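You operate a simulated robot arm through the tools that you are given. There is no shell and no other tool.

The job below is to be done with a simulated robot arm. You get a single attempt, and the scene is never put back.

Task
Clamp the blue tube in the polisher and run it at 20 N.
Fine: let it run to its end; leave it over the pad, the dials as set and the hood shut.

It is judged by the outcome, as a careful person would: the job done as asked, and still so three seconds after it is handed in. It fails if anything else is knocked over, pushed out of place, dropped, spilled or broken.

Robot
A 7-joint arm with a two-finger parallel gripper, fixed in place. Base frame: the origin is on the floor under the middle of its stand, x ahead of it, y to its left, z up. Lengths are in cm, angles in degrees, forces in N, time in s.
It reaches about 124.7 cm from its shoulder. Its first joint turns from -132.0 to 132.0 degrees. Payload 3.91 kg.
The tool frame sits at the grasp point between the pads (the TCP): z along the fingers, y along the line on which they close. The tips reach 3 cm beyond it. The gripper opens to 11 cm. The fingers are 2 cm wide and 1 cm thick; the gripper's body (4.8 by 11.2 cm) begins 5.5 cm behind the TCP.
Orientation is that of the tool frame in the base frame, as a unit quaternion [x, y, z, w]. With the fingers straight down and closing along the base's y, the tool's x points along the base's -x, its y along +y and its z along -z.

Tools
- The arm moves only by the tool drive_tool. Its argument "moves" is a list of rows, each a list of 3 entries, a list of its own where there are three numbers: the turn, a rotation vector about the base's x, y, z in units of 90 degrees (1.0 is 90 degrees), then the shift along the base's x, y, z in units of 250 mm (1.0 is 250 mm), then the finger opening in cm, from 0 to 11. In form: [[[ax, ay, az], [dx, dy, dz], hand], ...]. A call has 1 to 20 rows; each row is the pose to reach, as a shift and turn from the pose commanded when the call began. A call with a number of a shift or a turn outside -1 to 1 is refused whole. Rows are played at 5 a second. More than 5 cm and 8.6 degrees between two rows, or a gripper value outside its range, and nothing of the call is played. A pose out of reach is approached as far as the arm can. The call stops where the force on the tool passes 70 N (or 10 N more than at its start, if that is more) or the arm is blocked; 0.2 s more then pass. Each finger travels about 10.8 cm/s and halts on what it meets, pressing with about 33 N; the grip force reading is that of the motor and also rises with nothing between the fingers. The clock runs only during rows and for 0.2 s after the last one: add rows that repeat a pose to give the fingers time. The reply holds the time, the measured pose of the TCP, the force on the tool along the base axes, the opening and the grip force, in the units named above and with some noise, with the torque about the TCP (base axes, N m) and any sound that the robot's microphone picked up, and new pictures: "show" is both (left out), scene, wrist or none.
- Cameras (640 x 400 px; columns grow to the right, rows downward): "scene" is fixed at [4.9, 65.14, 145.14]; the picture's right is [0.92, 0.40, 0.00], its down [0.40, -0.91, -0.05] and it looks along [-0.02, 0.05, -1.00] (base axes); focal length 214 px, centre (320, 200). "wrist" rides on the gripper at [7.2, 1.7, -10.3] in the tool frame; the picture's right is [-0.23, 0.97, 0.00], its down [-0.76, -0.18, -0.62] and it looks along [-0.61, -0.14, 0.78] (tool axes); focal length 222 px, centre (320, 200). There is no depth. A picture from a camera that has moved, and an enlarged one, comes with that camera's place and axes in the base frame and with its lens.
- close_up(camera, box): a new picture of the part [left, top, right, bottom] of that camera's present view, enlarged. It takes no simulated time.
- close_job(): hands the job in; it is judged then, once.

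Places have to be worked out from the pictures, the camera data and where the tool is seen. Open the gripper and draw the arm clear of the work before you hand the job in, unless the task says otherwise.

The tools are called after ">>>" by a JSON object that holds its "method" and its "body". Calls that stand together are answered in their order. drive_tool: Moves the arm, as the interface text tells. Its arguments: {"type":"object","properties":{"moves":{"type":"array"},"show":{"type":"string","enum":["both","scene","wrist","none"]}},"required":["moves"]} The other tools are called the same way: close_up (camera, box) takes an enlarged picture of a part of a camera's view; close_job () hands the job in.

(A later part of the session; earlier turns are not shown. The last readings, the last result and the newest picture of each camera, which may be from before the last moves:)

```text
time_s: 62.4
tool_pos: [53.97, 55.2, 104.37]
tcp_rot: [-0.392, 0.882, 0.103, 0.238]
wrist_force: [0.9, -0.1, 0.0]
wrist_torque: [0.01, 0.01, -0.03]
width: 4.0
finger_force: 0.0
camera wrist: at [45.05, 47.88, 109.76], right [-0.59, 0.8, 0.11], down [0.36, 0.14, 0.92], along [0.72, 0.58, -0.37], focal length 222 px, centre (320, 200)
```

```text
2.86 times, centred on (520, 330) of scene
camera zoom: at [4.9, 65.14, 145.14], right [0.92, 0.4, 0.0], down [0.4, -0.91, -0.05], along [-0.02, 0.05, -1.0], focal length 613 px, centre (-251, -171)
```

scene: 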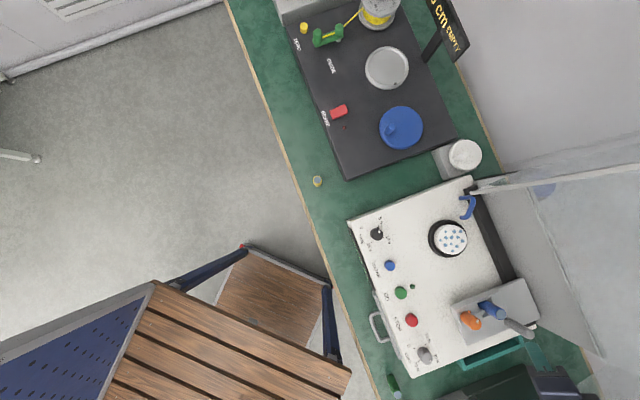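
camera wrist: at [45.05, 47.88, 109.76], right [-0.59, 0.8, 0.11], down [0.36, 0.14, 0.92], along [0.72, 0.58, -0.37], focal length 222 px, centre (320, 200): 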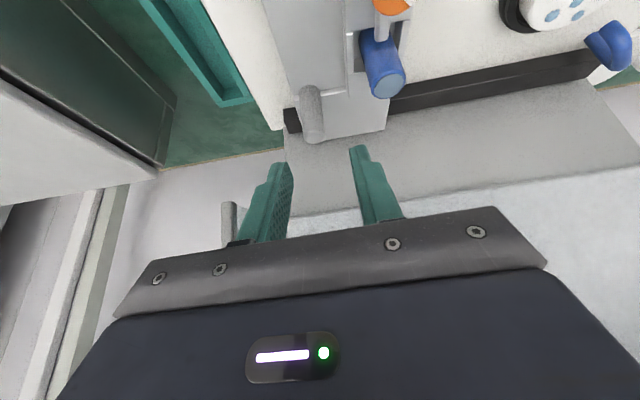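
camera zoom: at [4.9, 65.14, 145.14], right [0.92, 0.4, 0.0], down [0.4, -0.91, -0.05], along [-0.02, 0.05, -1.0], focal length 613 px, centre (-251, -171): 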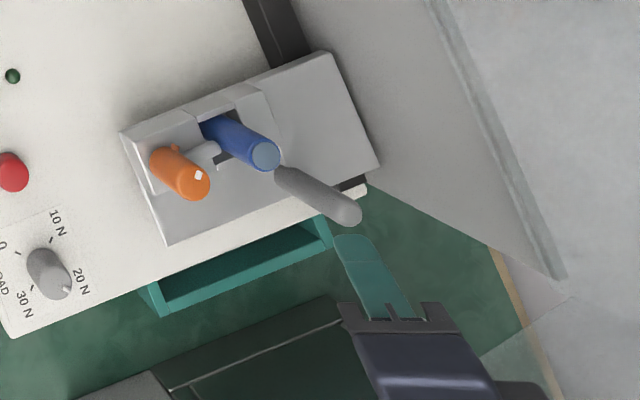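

By triangulating again, the post is at about (a −2.4, b 82.4), top h≈97. I'll shift 0.6 cm right and move in along the finger direction, stopping partway to check.

>>> {"method": "drive_tool", "body": {"moves": [[[0, 0, 0], [0.0175, -0.0164, 0], 4], [[0, 0, 0], [0.065, 0.035, -0.12], 4], [[0, 0, 0], [0.11, 0.084, -0.24], 4], [[0, 0, 0], [0.11, 0.084, -0.24], 4]], "show": "wrist"}}

>>> {"method": "close_up", "body": {"camera": "wrist", "box": [220, 60, 440, 220]}}

>>> {"method": "close_up", "body": {"camera": "scene", "box": [440, 260, 600, 400]}}

```text
time_s: 63.1
tool_pos: [55.43, 56.2, 100.63]
tcp_rot: [-0.39, 0.885, 0.1, 0.235]
wrist_force: [-31.1, -35.2, 16.1]
wrist_torque: [1.34, -2.5, -2.6]
width: 4.01
finger_force: 0.0
stopped in row 3: the force on the tool passed its limit at 113 N (the readings are from after the stop); the commanded pose is now the measured one
camera wrist: at [46.34, 49.01, 105.99], right [-0.59, 0.8, 0.11], down [0.37, 0.14, 0.92], along [0.72, 0.58, -0.38], focal length 222 px, centre (320, 200)
```

wrist: 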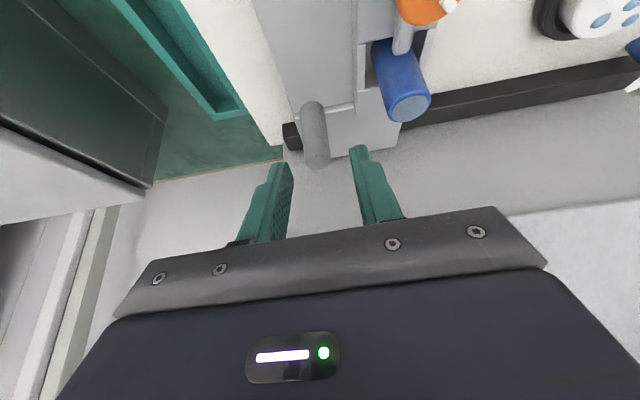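

```text
2.50 times, centred on (330, 140) of wrist
camera zoom: at [46.34, 49.01, 105.99], right [-0.59, 0.8, 0.11], down [0.37, 0.14, 0.92], along [0.72, 0.58, -0.38], focal length 555 px, centre (295, 350)
```

zoom: 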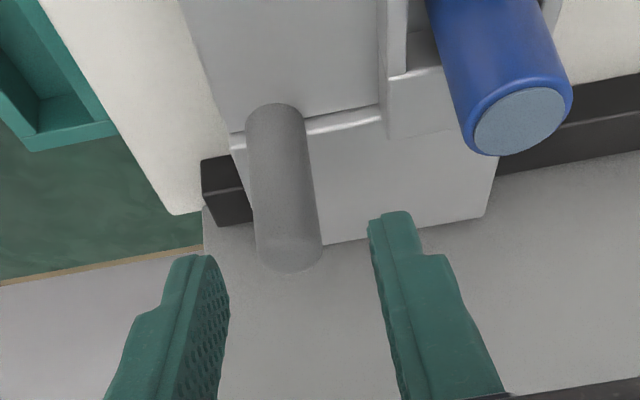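

```text
2.86 times, centred on (520, 330) of scene
camera zoom: at [4.9, 65.14, 145.14], right [0.92, 0.4, 0.0], down [0.4, -0.91, -0.05], along [-0.02, 0.05, -1.0], focal length 613 px, centre (-251, -171)
```

zoom: 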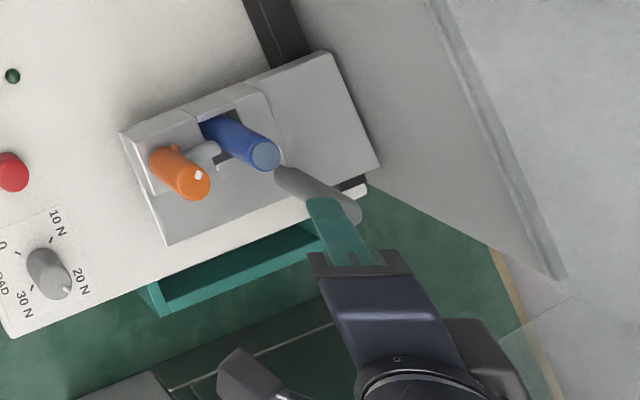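

The gripper body struck the lower end of the hood's right rim: the torque puts the contact at about a −8, b 80.8, h 106. I'll back off at once, then tilt to 45° so the body passes under and in front of that rim.

>>> {"method": "drive_tool", "body": {"moves": [[[0, 0, 0], [-0.05, -0.055, 0.03], 4], [[0, 0, 0], [-0.109, -0.117, 0.12], 4], [[0.06, -0.057, 0], [-0.109, -0.117, 0.12], 4], [[0.1218, -0.1137, 0], [-0.109, -0.117, 0.12], 4], [[0.1218, -0.1137, 0], [-0.109, -0.117, 0.12], 4]], "show": "both"}}

>>> {"method": "close_up", "body": {"camera": "scene", "box": [600, 50, 640, 400]}}

>>> {"method": "close_up", "body": {"camera": "wrist", "box": [220, 40, 440, 220]}}

```text
time_s: 64.3
tool_pos: [52.75, 53.63, 103.7]
tcp_rot: [-0.375, 0.845, 0.151, 0.35]
wrist_force: [-1.1, -0.5, -0.5]
wrist_torque: [0.04, -0.02, -0.01]
width: 3.99
finger_force: 0.1
camera wrist: at [43.08, 45.65, 105.83], right [-0.61, 0.78, 0.15], down [0.19, -0.04, 0.98], along [0.77, 0.63, -0.13], focal length 222 px, centre (320, 200)
```

scene: 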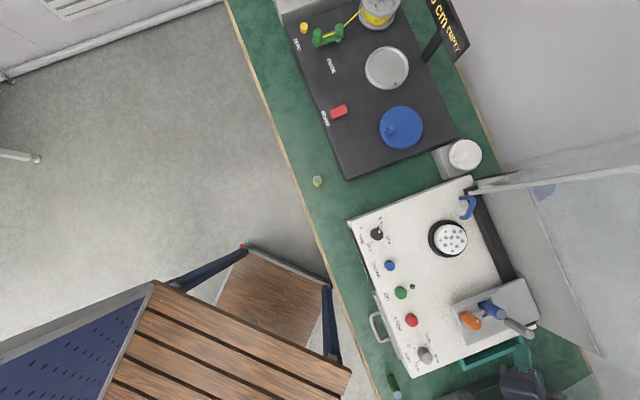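
wrist: 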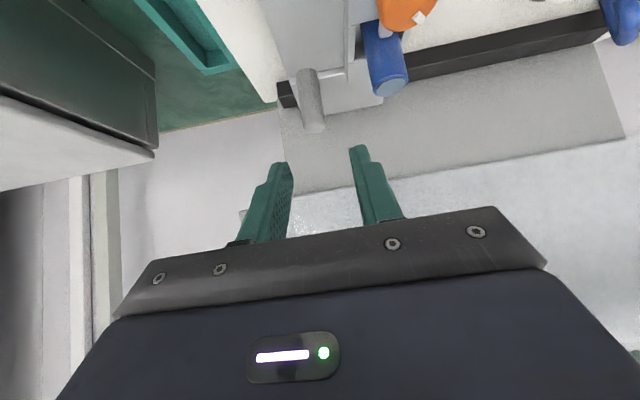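

```text
1.14 times, centred on (620, 225) of scene
camera zoom: at [4.9, 65.14, 145.14], right [0.92, 0.4, 0.0], down [0.4, -0.91, -0.05], along [-0.02, 0.05, -1.0], focal length 245 px, centre (-23, 171)
```

zoom: 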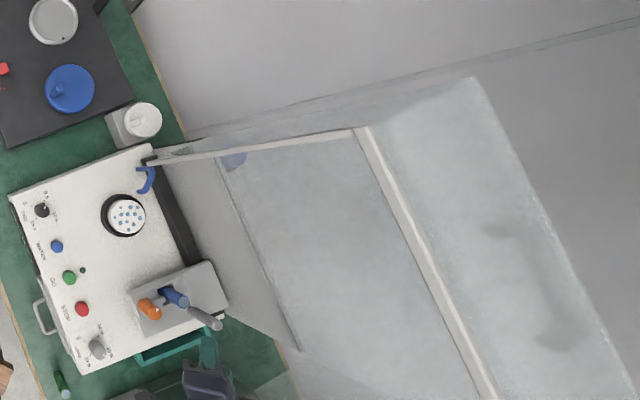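

```text
2.22 times, centred on (330, 130) of wrist
camera zoom: at [43.08, 45.65, 105.83], right [-0.61, 0.78, 0.15], down [0.19, -0.04, 0.98], along [0.77, 0.63, -0.13], focal length 494 px, centre (298, 356)
```

zoom: 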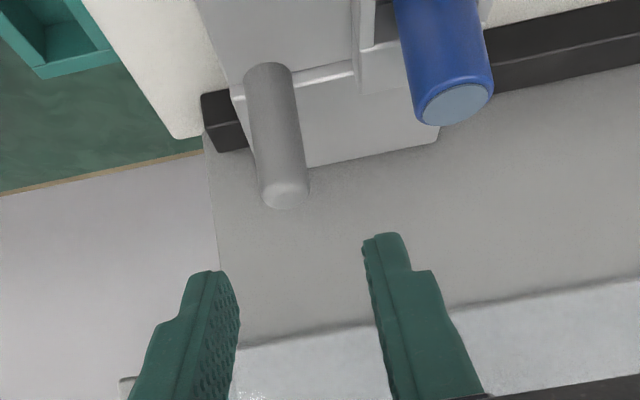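

The hood moved only a degree or two and stays put. The post is confirmed at about (a −2.45, b 82). I'll come in lower, along the 45° line and in small steps, keeping under the rim.

>>> {"method": "drive_tool", "body": {"moves": [[[0, 0, 0], [0.0137, -0.0128, -0.045], 4], [[0, 0, 0], [0.0137, -0.0128, -0.088], 4], [[0, 0, 0], [0.0464, 0.0223, -0.13], 4], [[0, 0, 0], [0.0792, 0.0574, -0.172], 4], [[0, 0, 0], [0.112, 0.0925, -0.214], 4], [[0, 0, 0], [0.112, 0.0925, -0.214], 4]], "show": "both"}}

>>> {"method": "close_up", "body": {"camera": "wrist", "box": [220, 60, 420, 220]}}

>>> {"method": "close_up", "body": {"camera": "scene", "box": [440, 260, 600, 400]}}

```text
time_s: 65.7
tool_pos: [55.73, 55.88, 97.99]
tcp_rot: [-0.374, 0.846, 0.149, 0.35]
wrist_force: [-1.3, -0.1, -0.1]
wrist_torque: [-0.01, -0.02, 0.02]
width: 4.02
finger_force: 0.0
camera wrist: at [45.98, 47.85, 100.18], right [-0.61, 0.78, 0.15], down [0.19, -0.04, 0.98], along [0.77, 0.63, -0.13], focal length 222 px, centre (320, 200)
```

scene: 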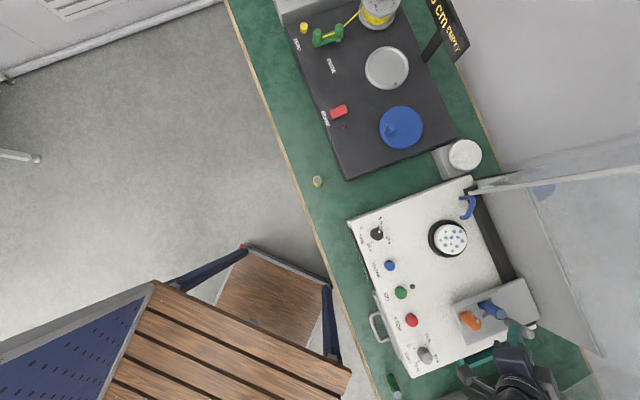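
wrist: 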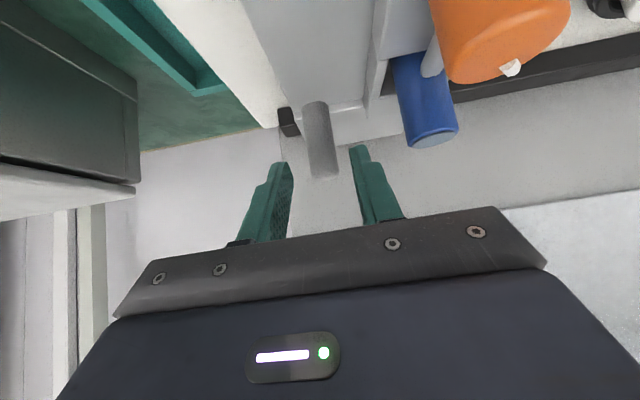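

```text
2.50 times, centred on (320, 140) of wrist
camera zoom: at [45.98, 47.85, 100.18], right [-0.61, 0.78, 0.15], down [0.19, -0.04, 0.98], along [0.77, 0.63, -0.13], focal length 555 px, centre (320, 350)
```

zoom: 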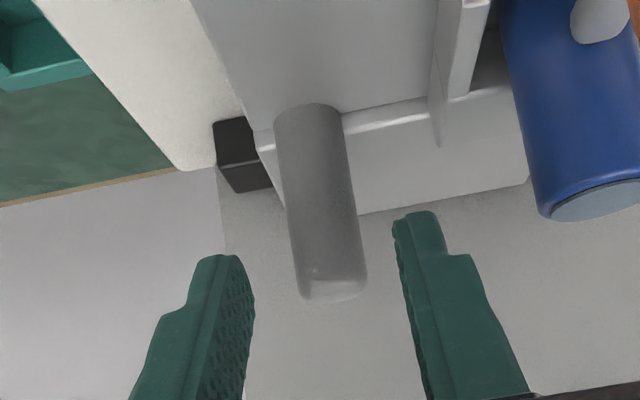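

```text
2.86 times, centred on (520, 330) of scene
camera zoom: at [4.9, 65.14, 145.14], right [0.92, 0.4, 0.0], down [0.4, -0.91, -0.05], along [-0.02, 0.05, -1.0], focal length 613 px, centre (-251, -171)
```

zoom: 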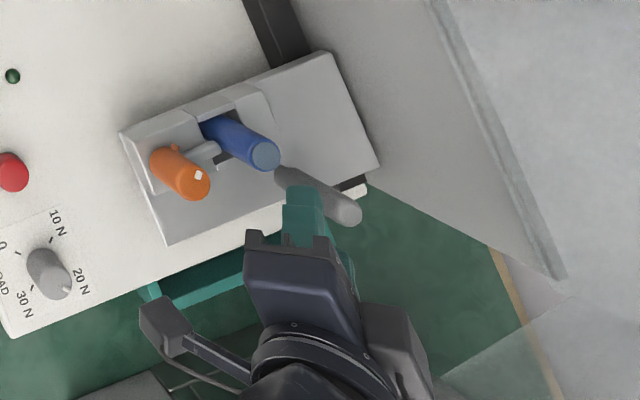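

The post is centred between the fingers. I'll finish the approach in small steps.

>>> {"method": "drive_tool", "body": {"moves": [[[0, 0, 0], [0.023, 0.026, -0.028], 4], [[0, 0, 0], [0.046, 0.052, -0.056], 4], [[0, 0, 0], [0.068, 0.077, -0.084], 4], [[0, 0, 0], [0.091, 0.103, -0.112], 4], [[0, 0, 0], [0.091, 0.103, -0.112], 4]], "show": "both"}}

>>> {"method": "close_up", "body": {"camera": "wrist", "box": [220, 60, 420, 220]}}

```text
time_s: 66.9
tool_pos: [57.92, 58.51, 95.13]
tcp_rot: [-0.374, 0.845, 0.151, 0.35]
wrist_force: [0.1, 0.2, -0.5]
wrist_torque: [0.01, 0.04, 0.02]
width: 4.0
finger_force: 0.0
camera wrist: at [48.25, 50.54, 97.39], right [-0.61, 0.78, 0.15], down [0.19, -0.04, 0.98], along [0.77, 0.63, -0.13], focal length 222 px, centre (320, 200)
```

scene: 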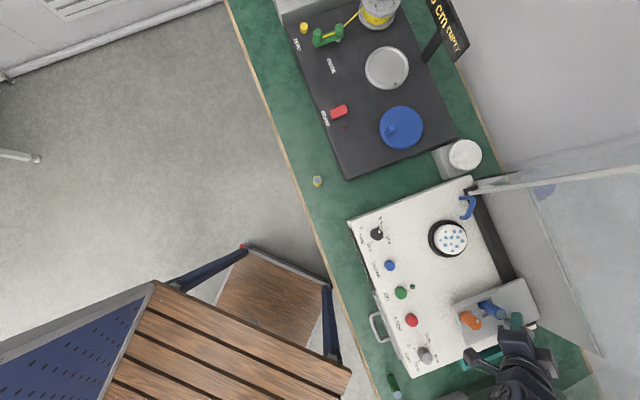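
wrist: 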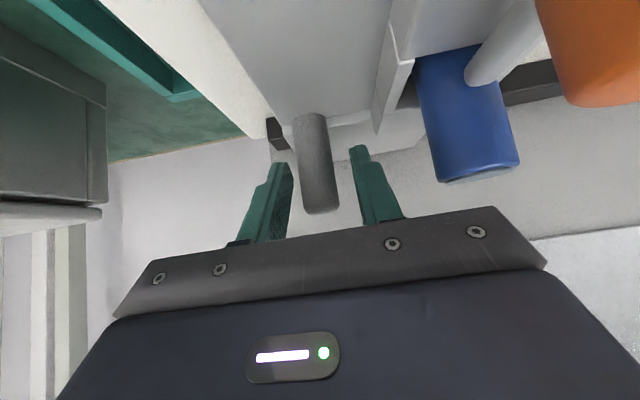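

```text
2.50 times, centred on (320, 140) of wrist
camera zoom: at [48.25, 50.54, 97.39], right [-0.61, 0.78, 0.15], down [0.19, -0.04, 0.98], along [0.77, 0.63, -0.13], focal length 555 px, centre (320, 350)
```

zoom: 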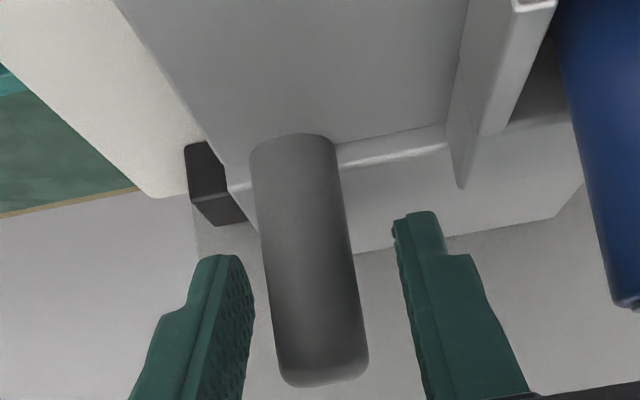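

The post is between the fingers. I'll close on it and confirm the grip.

>>> {"method": "drive_tool", "body": {"moves": [[[0, 0, 0], [0, 0, 0], 2], [[0, 0, 0], [0, 0, 0], 0], [[0, 0, 0], [0, 0, 0], 0]], "show": "wrist"}}

```text
time_s: 67.7
tool_pos: [57.9, 58.5, 95.2]
tcp_rot: [-0.373, 0.846, 0.149, 0.35]
wrist_force: [2.6, 2.0, -0.6]
wrist_torque: [0.87, 0.91, 0.06]
width: 2.22
finger_force: 44.7
camera wrist: at [48.26, 50.54, 97.39], right [-0.61, 0.78, 0.15], down [0.19, -0.04, 0.98], along [0.77, 0.63, -0.13], focal length 222 px, centre (320, 200)
```

wrist: 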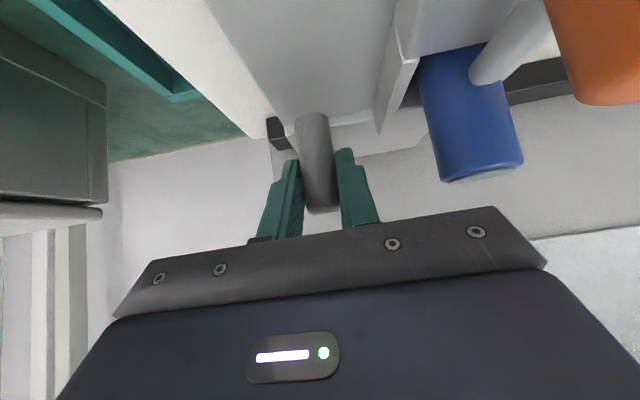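

Grip holds at 2.22 cm. I'll pull the carriage 3 cm to the left along the rail as a test.

>>> {"method": "drive_tool", "body": {"moves": [[[0, 0, 0], [-0.022, 0.0205, 0], 0], [[0, 0, 0], [-0.044, 0.041, 0], 0], [[0, 0, 0], [-0.066, 0.0615, 0], 0], [[0, 0, 0], [-0.0877, 0.0818, 0], 0], [[0, 0, 0], [-0.0877, 0.0818, 0], 0]], "show": "both"}}

```text
time_s: 68.9
tool_pos: [55.63, 60.46, 95.2]
tcp_rot: [-0.374, 0.847, 0.149, 0.348]
wrist_force: [24.7, 24.0, -18.6]
wrist_torque: [0.97, 0.86, 0.18]
width: 2.2
finger_force: 45.2
camera wrist: at [46.06, 52.55, 97.49], right [-0.61, 0.78, 0.15], down [0.2, -0.04, 0.98], along [0.77, 0.63, -0.13], focal length 222 px, centre (320, 200)
```

scene: 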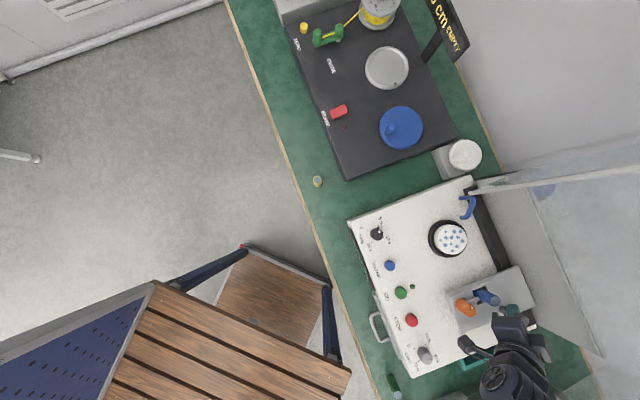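
wrist: 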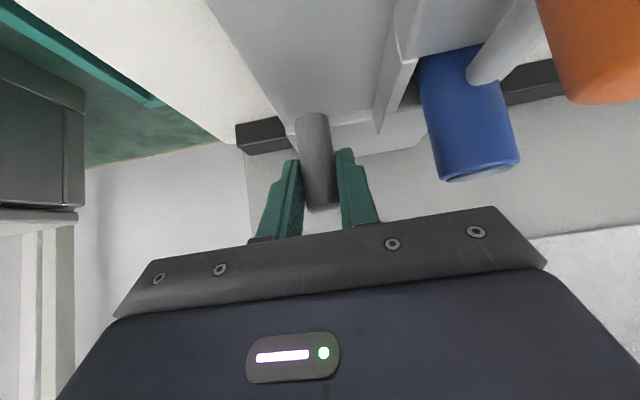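

The carriage slides left with the hand, with some sideways load from a small direction error. I'll continue 6 cm more with a slight rearward correction.

>>> {"method": "drive_tool", "body": {"moves": [[[0, 0, 0], [-0.026, 0.034, 0], 0], [[0, 0, 0], [-0.055, 0.061, 0], 0], [[0, 0, 0], [-0.084, 0.088, 0], 0], [[0, 0, 0], [-0.112, 0.116, 0], 0], [[0, 0, 0], [-0.14, 0.143, 0], 0], [[0, 0, 0], [-0.1686, 0.171, 0], 0], [[0, 0, 0], [-0.1686, 0.171, 0], 0]], "show": "both"}}

>>> {"method": "close_up", "body": {"camera": "scene", "box": [420, 180, 580, 340]}}

```text
time_s: 70.5
tool_pos: [51.38, 64.72, 95.21]
tcp_rot: [-0.375, 0.846, 0.149, 0.348]
wrist_force: [-7.7, -5.8, -8.7]
wrist_torque: [0.99, 0.93, 0.12]
width: 2.21
finger_force: 44.7
camera wrist: at [41.82, 56.78, 97.5], right [-0.61, 0.78, 0.15], down [0.2, -0.04, 0.98], along [0.77, 0.63, -0.13], focal length 222 px, centre (320, 200)
```

scene: 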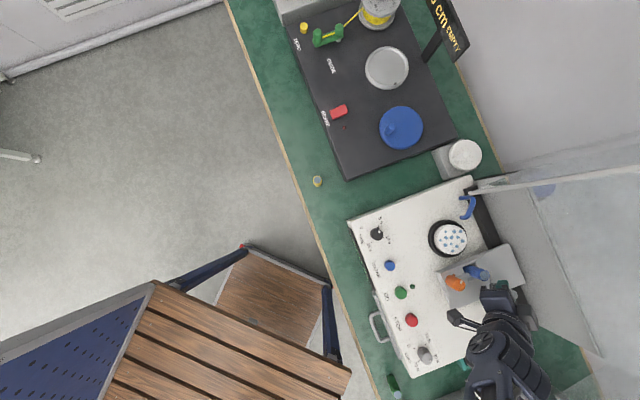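
wrist: 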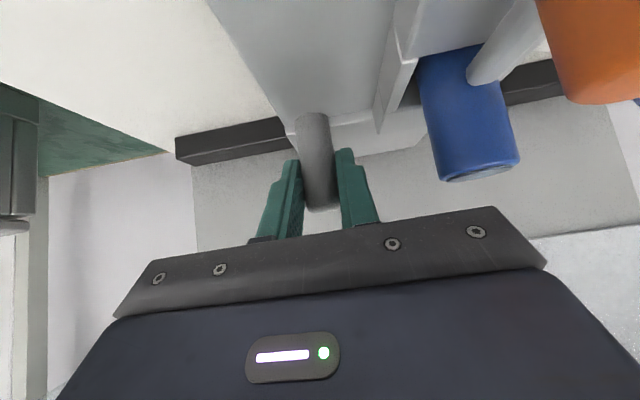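

```text
2.50 times, centred on (500, 260) of scene
camera zoom: at [4.9, 65.14, 145.14], right [0.92, 0.4, 0.0], down [0.4, -0.91, -0.05], along [-0.02, 0.05, -1.0], focal length 536 px, centre (-130, 50)
```

zoom: 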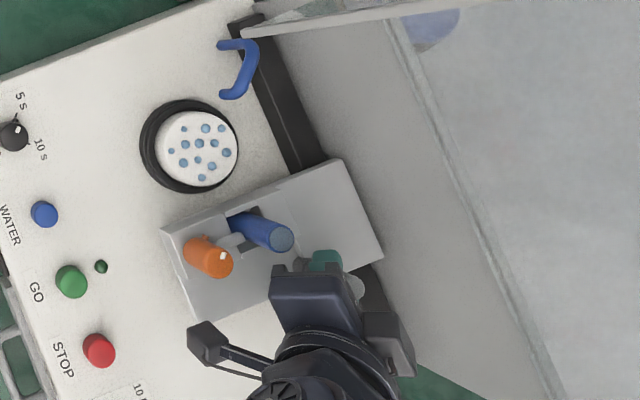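

It's moving smoothly, about 9 cm so far. I'll continue 5.5 cm and watch for the end stop near the pad.

>>> {"method": "drive_tool", "body": {"moves": [[[0, 0, 0], [-0.029, 0.027, 0], 0], [[0, 0, 0], [-0.058, 0.055, 0], 0], [[0, 0, 0], [-0.088, 0.083, 0], 0], [[0, 0, 0], [-0.117, 0.111, 0], 0], [[0, 0, 0], [-0.14, 0.134, 0], 0], [[0, 0, 0], [-0.16, 0.152, 0], 0], [[0, 0, 0], [-0.16, 0.152, 0], 0]], "show": "both"}}

>>> {"method": "close_up", "body": {"camera": "scene", "box": [420, 180, 540, 300]}}

```text
time_s: 72.1
tool_pos: [47.43, 68.64, 95.3]
tcp_rot: [-0.374, 0.846, 0.149, 0.349]
wrist_force: [22.4, 21.2, -22.1]
wrist_torque: [0.83, 0.95, 0.18]
width: 2.2
finger_force: 45.1
camera wrist: at [37.89, 60.66, 97.52], right [-0.61, 0.78, 0.15], down [0.2, -0.04, 0.98], along [0.77, 0.63, -0.13], focal length 222 px, centre (320, 200)
```

scene: 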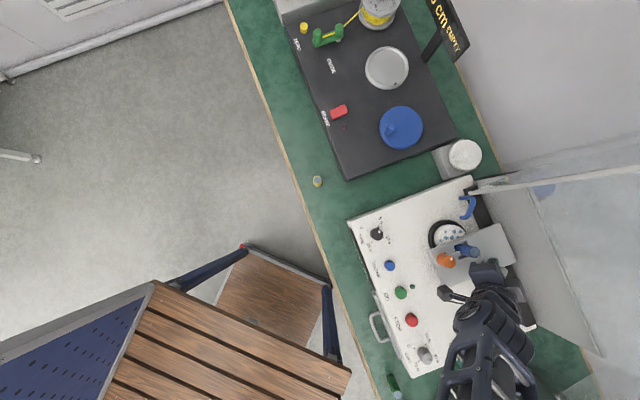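
wrist: 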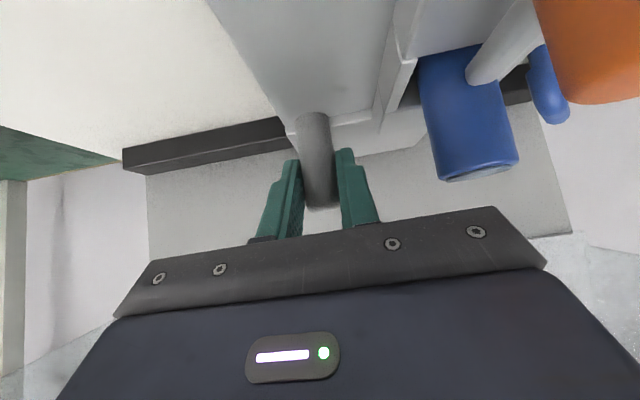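

```text
3.33 times, centred on (480, 240) of scene
camera zoom: at [4.9, 65.14, 145.14], right [0.92, 0.4, 0.0], down [0.4, -0.91, -0.05], along [-0.02, 0.05, -1.0], focal length 715 px, centre (-213, 67)
```

zoom: 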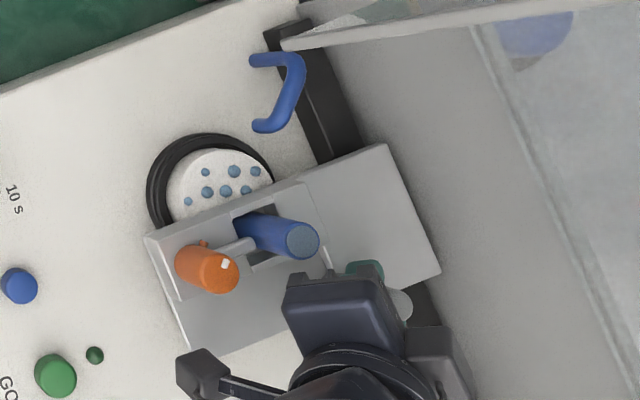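

About 14.6 cm so far; I estimate 2.2 cm remain to centre the tube over the pad. I'll go slowly for the last part.

>>> {"method": "drive_tool", "body": {"moves": [[[0, 0, 0], [-0.011, 0.015, 0], 0], [[0, 0, 0], [-0.026, 0.03, 0], 0], [[0, 0, 0], [-0.041, 0.045, 0], 0], [[0, 0, 0], [-0.056, 0.06, 0], 0], [[0, 0, 0], [-0.064, 0.068, 0], 0], [[0, 0, 0], [-0.064, 0.068, 0], 0]], "show": "both"}}

>>> {"method": "close_up", "body": {"camera": "scene", "box": [420, 180, 540, 300]}}

```text
time_s: 73.5
tool_pos: [45.96, 70.2, 95.19]
tcp_rot: [-0.373, 0.847, 0.149, 0.349]
wrist_force: [5.5, 6.2, -13.1]
wrist_torque: [1.62, 0.55, 0.04]
width: 2.19
finger_force: 44.3
camera wrist: at [36.24, 62.3, 97.53], right [-0.61, 0.78, 0.15], down [0.2, -0.04, 0.98], along [0.77, 0.63, -0.13], focal length 222 px, centre (320, 200)
```

scene: 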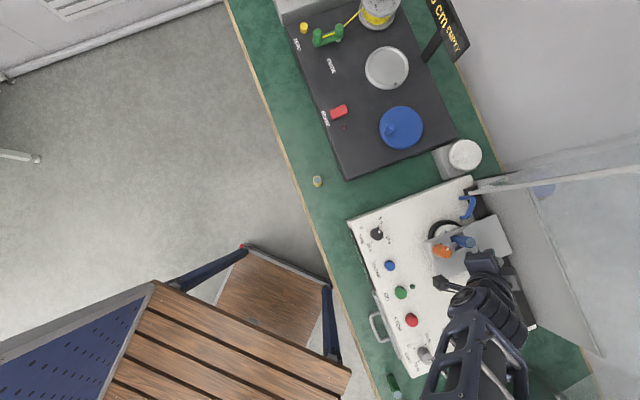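
wrist: 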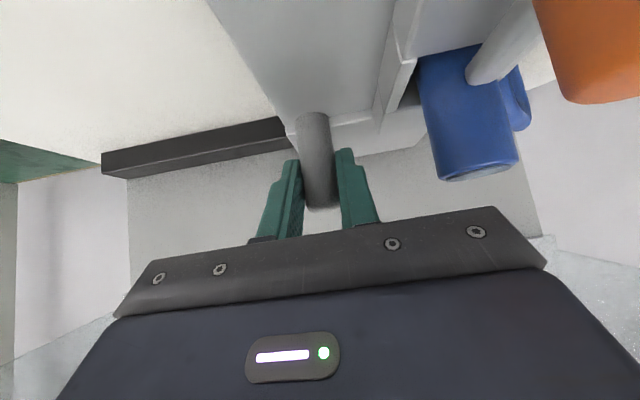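

```text
3.33 times, centred on (480, 240) of scene
camera zoom: at [4.9, 65.14, 145.14], right [0.92, 0.4, 0.0], down [0.4, -0.91, -0.05], along [-0.02, 0.05, -1.0], focal length 715 px, centre (-213, 67)
```

zoom: 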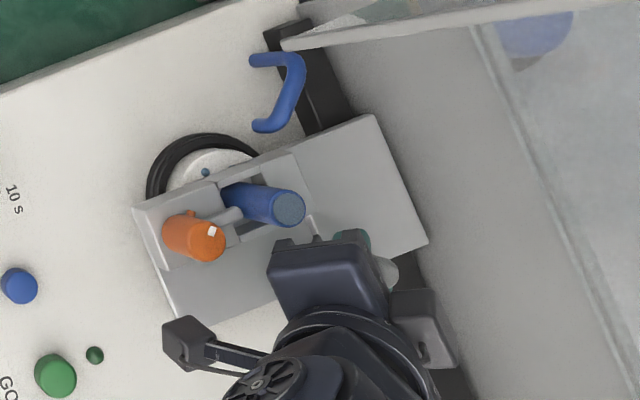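

The tool has moved 16.7 cm. I'll zoom in to compare the pocket with the pad and look for a stop.

>>> {"method": "close_up", "body": {"camera": "scene", "box": [425, 210, 485, 260]}}

>>> {"method": "close_up", "body": {"camera": "wrist", "box": [380, 0, 640, 200]}}

```text
8.00 times, centred on (455, 235) of scene
camera zoom: at [4.9, 65.14, 145.14], right [0.92, 0.4, 0.0], down [0.4, -0.91, -0.05], along [-0.02, 0.05, -1.0], focal length 1716 px, centre (-760, -80)
```

zoom: 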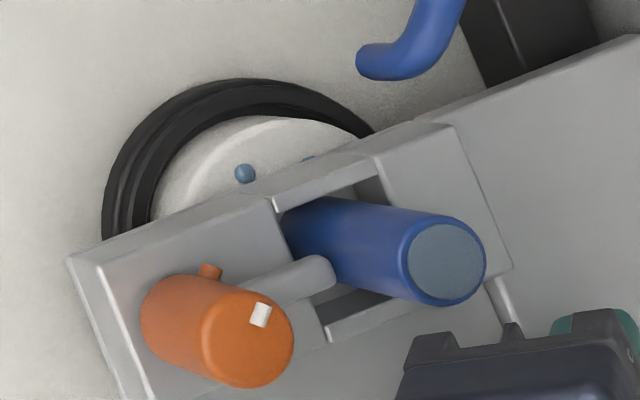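

```text
2.00 times, centred on (510, 100) of wrist
camera zoom: at [36.24, 62.3, 97.53], right [-0.61, 0.78, 0.15], down [0.2, -0.04, 0.98], along [0.77, 0.63, -0.13], focal length 444 px, centre (-60, 400)
```

zoom: 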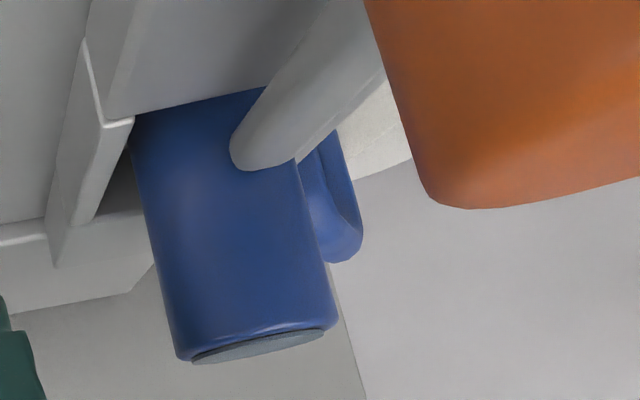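

The pocket lines up with the pad to within about 0.2 cm. I'll nudge 3 mm further to feel whether there is an end stop.

>>> {"method": "drive_tool", "body": {"moves": [[[0, 0, 0], [-0.0045, 0.0042, 0], 0], [[0, 0, 0], [-0.009, 0.0083, 0], 0], [[0, 0, 0], [-0.009, 0.0083, 0], 0]], "show": "none"}}

>>> {"method": "close_up", "body": {"camera": "scene", "box": [425, 210, 485, 260]}}

```text
time_s: 74.3
tool_pos: [45.76, 70.27, 95.38]
tcp_rot: [-0.373, 0.847, 0.148, 0.349]
wrist_force: [20.6, 1.1, -18.7]
wrist_torque: [0.91, 0.75, 0.0]
width: 2.19
finger_force: 45.0
```

```text
8.00 times, centred on (455, 235) of scene
camera zoom: at [4.9, 65.14, 145.14], right [0.92, 0.4, 0.0], down [0.4, -0.91, -0.05], along [-0.02, 0.05, -1.0], focal length 1716 px, centre (-760, -80)
```

zoom: 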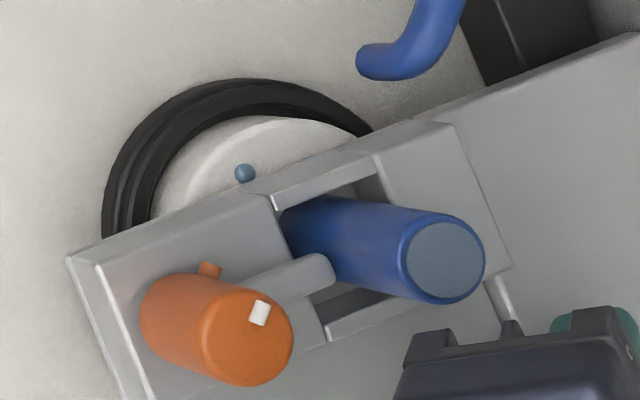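

There's clear resistance (about 14 N) and no movement, so the head is at its end stop over the pad. I'll release the post and retreat along the finger line.

>>> {"method": "drive_tool", "body": {"moves": [[[0, 0, 0], [0.006, -0.0055, 0], 0], [[0, 0, 0], [0.006, -0.0055, 0], 3], [[0, 0, 0], [0.006, -0.0055, 0], 4], [[0, 0, 0], [-0.04, -0.055, 0.07], 4], [[0, 0, 0], [-0.09, -0.107, 0.14], 4], [[0, 0, 0], [-0.14, -0.16, 0.21], 4], [[0, 0, 0], [-0.193, -0.207, 0.283], 4], [[0, 0, 0], [-0.193, -0.207, 0.283], 4]], "show": "scene"}}

>>> {"method": "drive_tool", "body": {"moves": [[[-0.061, 0.057, 0], [-0.12, -0.1, 0.09], 4], [[-0.122, 0.114, 0], [-0.24, -0.2, 0.18], 4], [[-0.183, 0.171, 0], [-0.36, -0.3, 0.27], 4], [[-0.244, 0.227, 0], [-0.46, -0.41, 0.36], 4], [[-0.305, 0.284, 0], [-0.57, -0.52, 0.45], 4], [[-0.3655, 0.341, 0], [-0.68, -0.63, 0.54], 4], [[-0.3655, 0.341, 0], [-0.68, -0.63, 0.54], 4]], "show": "wrist"}}

>>> {"method": "close_up", "body": {"camera": "wrist", "box": [240, 50, 480, 200]}}

```text
time_s: 76.1
tool_pos: [40.58, 65.19, 102.5]
tcp_rot: [-0.373, 0.846, 0.149, 0.35]
wrist_force: [-0.7, -0.3, -0.7]
wrist_torque: [0.03, 0.02, 0.0]
width: 3.99
finger_force: 0.0
```

scene: 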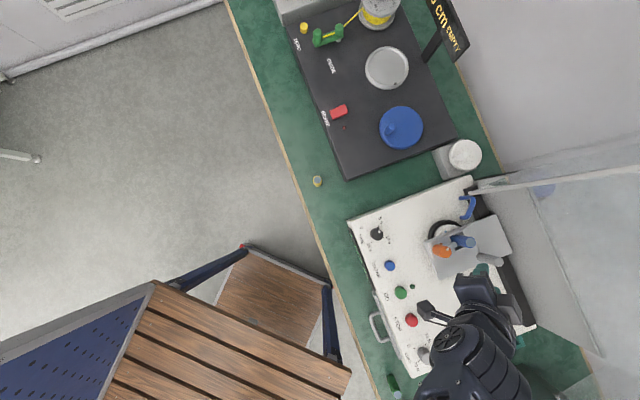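

```text
time_s: 77.7
tool_pos: [23.85, 49.27, 116.0]
tcp_rot: [-0.404, 0.915, -0.003, -0.003]
wrist_force: [0.4, 1.3, 0.2]
wrist_torque: [-0.01, -0.01, -0.01]
width: 4.01
finger_force: 0.0
camera wrist: at [17.81, 45.19, 126.41], right [-0.57, 0.82, 0.0], down [0.65, 0.45, 0.62], along [0.51, 0.35, -0.79], focal length 222 px, centre (320, 200)
```

wrist: 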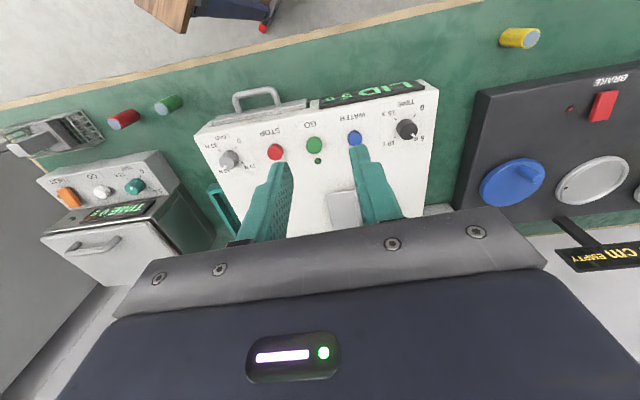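

```text
2.67 times, centred on (360, 125) of wrist
camera zoom: at [17.81, 45.19, 126.41], right [-0.57, 0.82, 0.0], down [0.65, 0.45, 0.62], along [0.51, 0.35, -0.79], focal length 592 px, centre (213, 400)
```

zoom: 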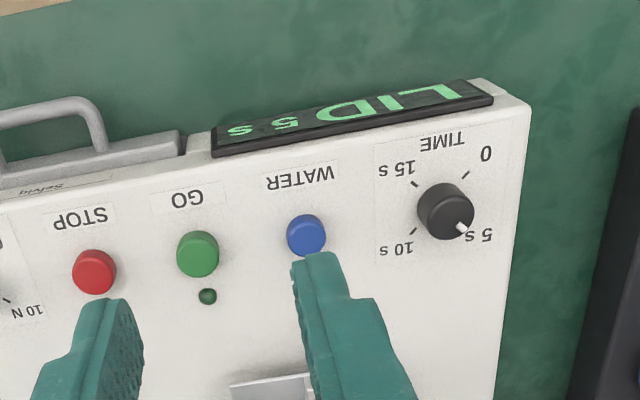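

The display now reads "LID 5 S", so the hood must be shut. I'll push its open top panel down near the front bar with closed fingertips, following its arc. First I rise in front of it, tilted 45°, to look.

>>> {"method": "drive_tool", "body": {"moves": [[[0.041, -0.038, 0], [0.04, 0.03, 0.17], 0], [[0.081, -0.076, 0], [0.1, 0.08, 0.32], 0], [[0.122, -0.114, 0], [0.17, 0.14, 0.47], 0], [[0.162, -0.152, 0], [0.25, 0.2, 0.6], 0], [[0.203, -0.189, 0], [0.35, 0.28, 0.68], 0], [[0.244, -0.227, 0], [0.46, 0.36, 0.68], 0], [[0.284, -0.265, 0], [0.58, 0.45, 0.68], 0], [[0.325, -0.303, 0], [0.7, 0.54, 0.68], 0], [[0.3655, -0.341, 0], [0.824, 0.636, 0.68], 0], [[0.3655, -0.341, 0], [0.824, 0.636, 0.68], 0]], "show": "both"}}

>>> {"method": "close_up", "body": {"camera": "wrist", "box": [120, 0, 520, 250]}}

>>> {"method": "close_up", "body": {"camera": "scene", "box": [600, 50, 640, 400]}}

```text
time_s: 79.9
tool_pos: [44.23, 65.35, 132.93]
tcp_rot: [-0.374, 0.845, 0.15, 0.35]
wrist_force: [-0.6, 0.0, 0.8]
wrist_torque: [0.01, -0.04, -0.01]
width: 0.0
finger_force: 32.8
camera wrist: at [34.6, 57.36, 135.23], right [-0.61, 0.78, 0.15], down [0.19, -0.04, 0.98], along [0.77, 0.63, -0.13], focal length 222 px, centre (320, 200)
```

scene: 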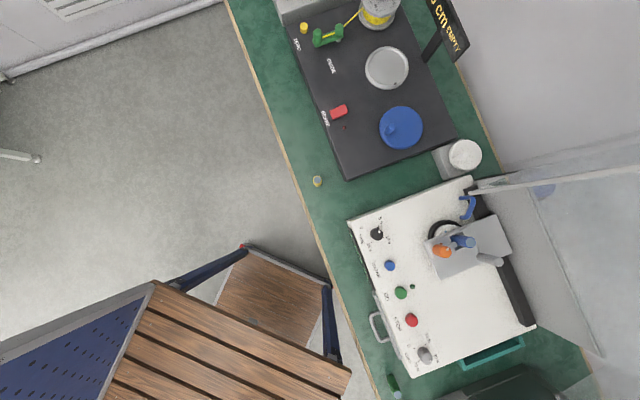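
wrist: 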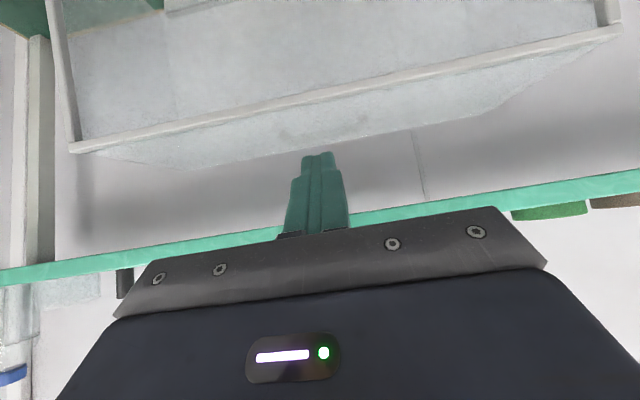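

```text
1.60 times, centred on (320, 125) of wrist
camera zoom: at [34.6, 57.36, 135.23], right [-0.61, 0.78, 0.15], down [0.19, -0.04, 0.98], along [0.77, 0.63, -0.13], focal length 355 px, centre (320, 320)
```

zoom: 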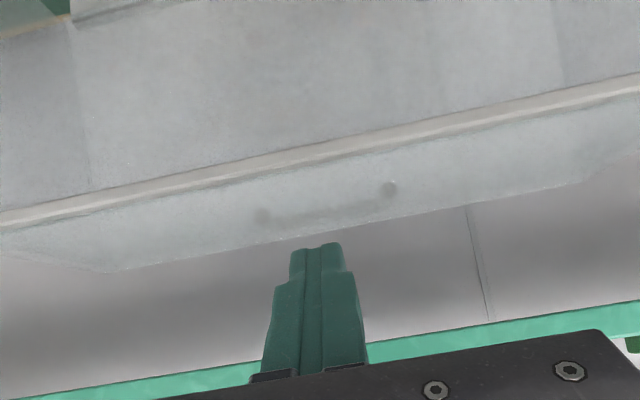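

```text
1.14 times, centred on (620, 225) of scene
camera zoom: at [4.9, 65.14, 145.14], right [0.92, 0.4, 0.0], down [0.4, -0.91, -0.05], along [-0.02, 0.05, -1.0], focal length 245 px, centre (-23, 171)
```

zoom: 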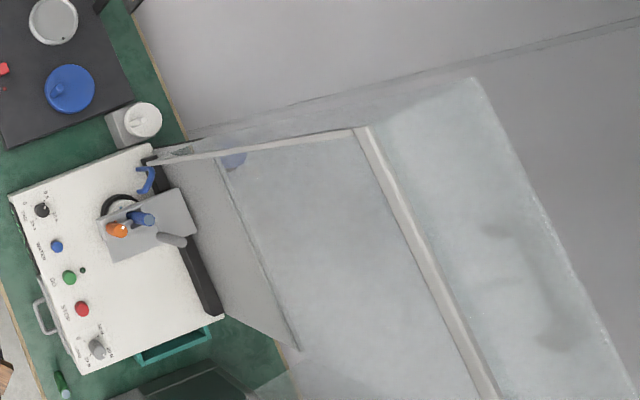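

The handle sits on the lid's outer (now rear) face, seen through the clear top, so pushing down on the top panel near its front bar is the better way. I'll bring the closed tips to it at b≈83 and feel for contact.

>>> {"method": "drive_tool", "body": {"moves": [[[0, 0, 0], [0.05, 0.0535, -0.04], 0], [[0, 0, 0], [0.1, 0.107, -0.1], 0], [[0, 0, 0], [0.1, 0.107, -0.13], 0], [[0, 0, 0], [0.1, 0.107, -0.15], 0], [[0, 0, 0], [0.1, 0.107, -0.16], 0]], "show": "wrist"}}

>>> {"method": "close_up", "body": {"camera": "wrist", "box": [160, 0, 480, 220]}}

```text
time_s: 81.1
tool_pos: [47.02, 68.08, 128.8]
tcp_rot: [-0.373, 0.847, 0.148, 0.349]
wrist_force: [0.2, 0.7, -0.1]
wrist_torque: [0.02, -0.01, 0.01]
width: 0.0
finger_force: 33.1
camera wrist: at [37.25, 60.15, 131.1], right [-0.61, 0.78, 0.15], down [0.19, -0.04, 0.98], along [0.77, 0.63, -0.13], focal length 222 px, centre (320, 200)
```

wrist: 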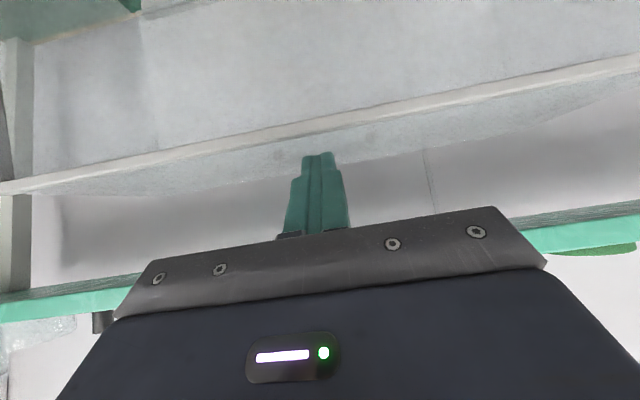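

```text
1.82 times, centred on (320, 110) of wrist
camera zoom: at [37.25, 60.15, 131.1], right [-0.61, 0.78, 0.15], down [0.19, -0.04, 0.98], along [0.77, 0.63, -0.13], focal length 404 px, centre (320, 364)
```

zoom: 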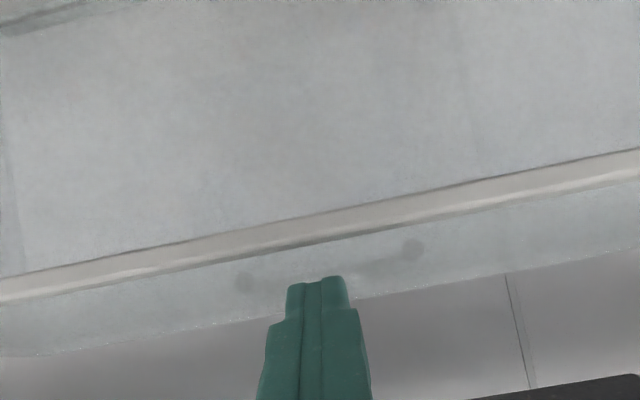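

No contact yet, with the tip at about h 126. I'll keep descending in small steps.

>>> {"method": "drive_tool", "body": {"moves": [[[0, 0, 0], [0, 0, -0.012], 0], [[0, 0, 0], [0, 0, -0.024], 0], [[0, 0, 0], [0, 0, -0.036], 0], [[0, 0, 0], [0, 0, -0.036], 0]], "show": "wrist"}}

```text
time_s: 82.1
tool_pos: [46.79, 68.12, 128.39]
tcp_rot: [-0.373, 0.846, 0.15, 0.351]
wrist_force: [-4.6, -5.9, 25.6]
wrist_torque: [0.14, -0.13, -0.07]
width: 0.0
finger_force: 33.2
camera wrist: at [37.22, 60.1, 130.5], right [-0.61, 0.78, 0.15], down [0.19, -0.04, 0.98], along [0.77, 0.63, -0.12], focal length 222 px, centre (320, 200)
```

wrist: 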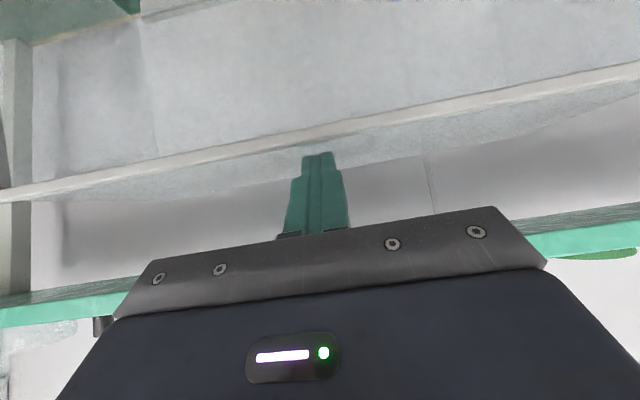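

Contact at 25 N: the top surface is at about h 125.6. I'll follow the hood's arc forward and down, first 15°.

>>> {"method": "drive_tool", "body": {"moves": [[[0, 0, 0], [-0.028, -0.03, -0.02], 0], [[0, 0, 0], [-0.0565, -0.0605, -0.036], 0], [[0, 0, 0], [-0.083, -0.089, -0.056], 0], [[0, 0, 0], [-0.1108, -0.1187, -0.078], 0], [[0, 0, 0], [-0.137, -0.147, -0.1], 0], [[0, 0, 0], [-0.1626, -0.1743, -0.125], 0], [[0, 0, 0], [-0.1626, -0.1743, -0.125], 0]], "show": "both"}}

>>> {"method": "close_up", "body": {"camera": "wrist", "box": [120, 0, 520, 250]}}

>>> {"method": "close_up", "body": {"camera": "scene", "box": [600, 50, 640, 400]}}

```text
time_s: 83.7
tool_pos: [42.8, 63.64, 124.89]
tcp_rot: [-0.374, 0.846, 0.149, 0.35]
wrist_force: [-19.5, -14.7, 36.9]
wrist_torque: [0.0, 0.26, 0.05]
width: 0.02
finger_force: 33.1
camera wrist: at [33.14, 55.59, 127.23], right [-0.61, 0.78, 0.15], down [0.19, -0.04, 0.98], along [0.77, 0.63, -0.13], focal length 222 px, centre (320, 200)
```

scene: 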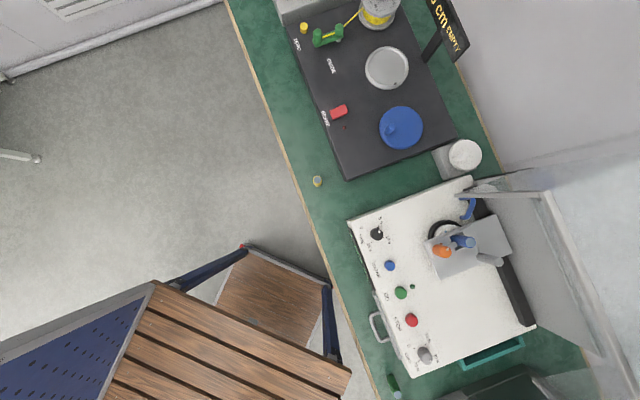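
wrist: 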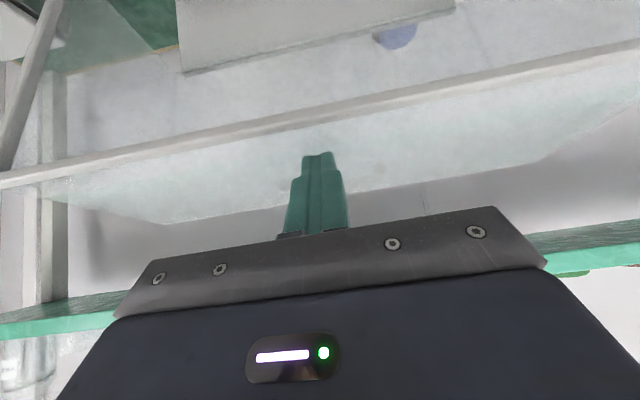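

```text
1.60 times, centred on (320, 125) of wrist
camera zoom: at [33.14, 55.59, 127.23], right [-0.61, 0.78, 0.15], down [0.19, -0.04, 0.98], along [0.77, 0.63, -0.13], focal length 355 px, centre (320, 320)
```

zoom: 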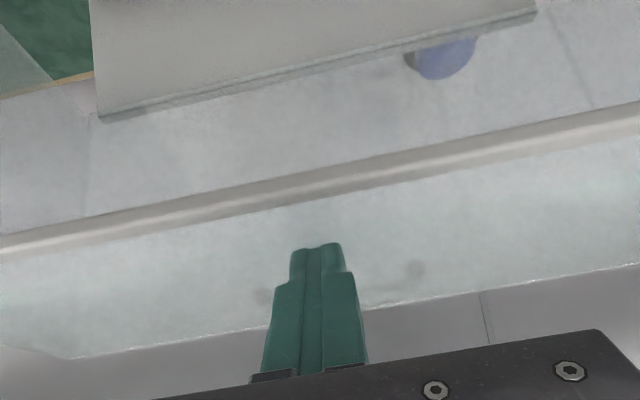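

```text
1.14 times, centred on (620, 225) of scene
camera zoom: at [4.9, 65.14, 145.14], right [0.92, 0.4, 0.0], down [0.4, -0.91, -0.05], along [-0.02, 0.05, -1.0], focal length 245 px, centre (-23, 171)
```

zoom: 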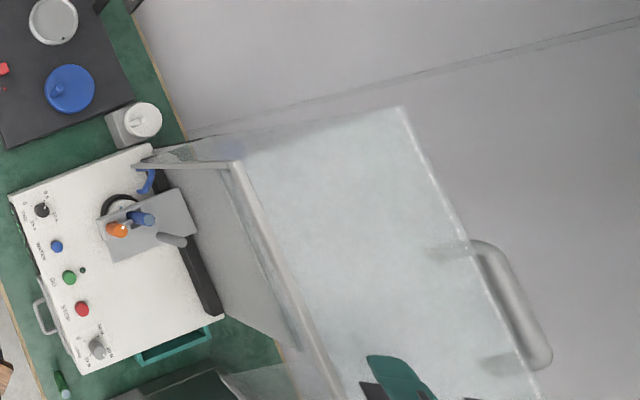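

The hood is following nicely (about 15–20° so far) at 37 N. I'll continue along the arc.

>>> {"method": "drive_tool", "body": {"moves": [[[0, 0, 0], [-0.0244, -0.0262, -0.026], 0], [[0, 0, 0], [-0.0488, -0.0523, -0.0528], 0], [[0, 0, 0], [-0.0715, -0.0766, -0.082], 0], [[0, 0, 0], [-0.0941, -0.1009, -0.112], 0], [[0, 0, 0], [-0.115, -0.123, -0.144], 0], [[0, 0, 0], [-0.1361, -0.1459, -0.1764], 0], [[0, 0, 0], [-0.155, -0.166, -0.21], 0], [[0, 0, 0], [-0.1738, -0.1863, -0.246], 0], [[0, 0, 0], [-0.1738, -0.1863, -0.246], 0]], "show": "both"}}

>>> {"method": "close_up", "body": {"camera": "wrist", "box": [120, 0, 520, 250]}}

>>> {"method": "close_up", "body": {"camera": "scene", "box": [600, 50, 640, 400]}}

```text
time_s: 85.7
tool_pos: [38.56, 59.07, 118.57]
tcp_rot: [-0.373, 0.846, 0.149, 0.35]
wrist_force: [-0.1, -0.1, -0.8]
wrist_torque: [-0.02, 0.0, -0.05]
width: 0.02
finger_force: 33.2
camera wrist: at [28.85, 51.12, 120.91], right [-0.61, 0.78, 0.15], down [0.19, -0.04, 0.98], along [0.77, 0.63, -0.13], focal length 222 px, centre (320, 200)
```

scene: 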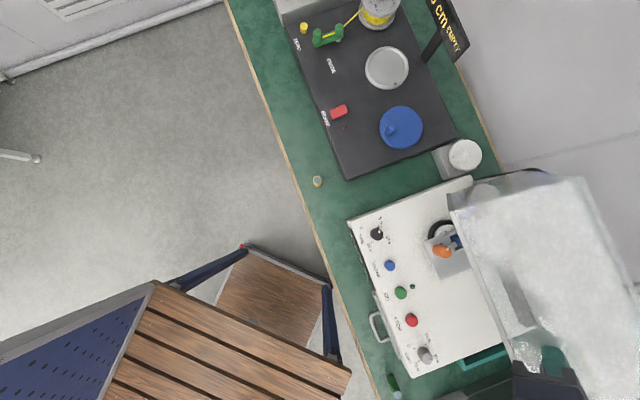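
wrist: 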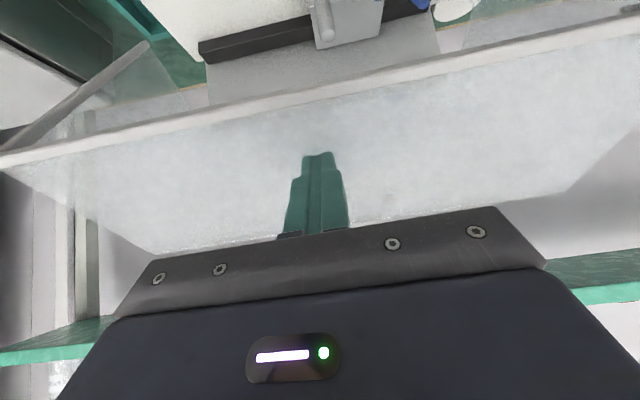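

```text
1.60 times, centred on (320, 125) of wrist
camera zoom: at [28.85, 51.12, 120.91], right [-0.61, 0.78, 0.15], down [0.19, -0.04, 0.98], along [0.77, 0.63, -0.13], focal length 355 px, centre (320, 320)
```

zoom: 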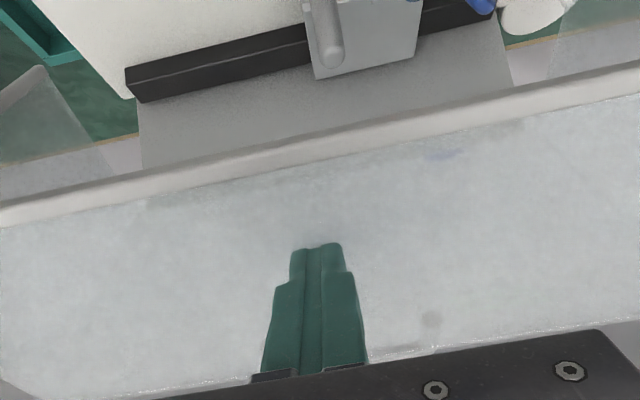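

```text
1.14 times, centred on (620, 225) of scene
camera zoom: at [4.9, 65.14, 145.14], right [0.92, 0.4, 0.0], down [0.4, -0.91, -0.05], along [-0.02, 0.05, -1.0], focal length 245 px, centre (-23, 171)
```

zoom: 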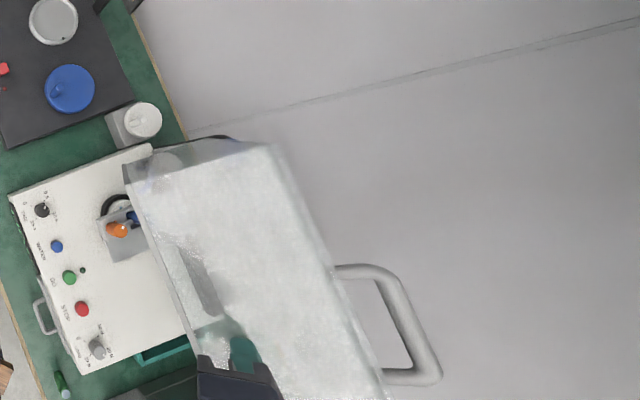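

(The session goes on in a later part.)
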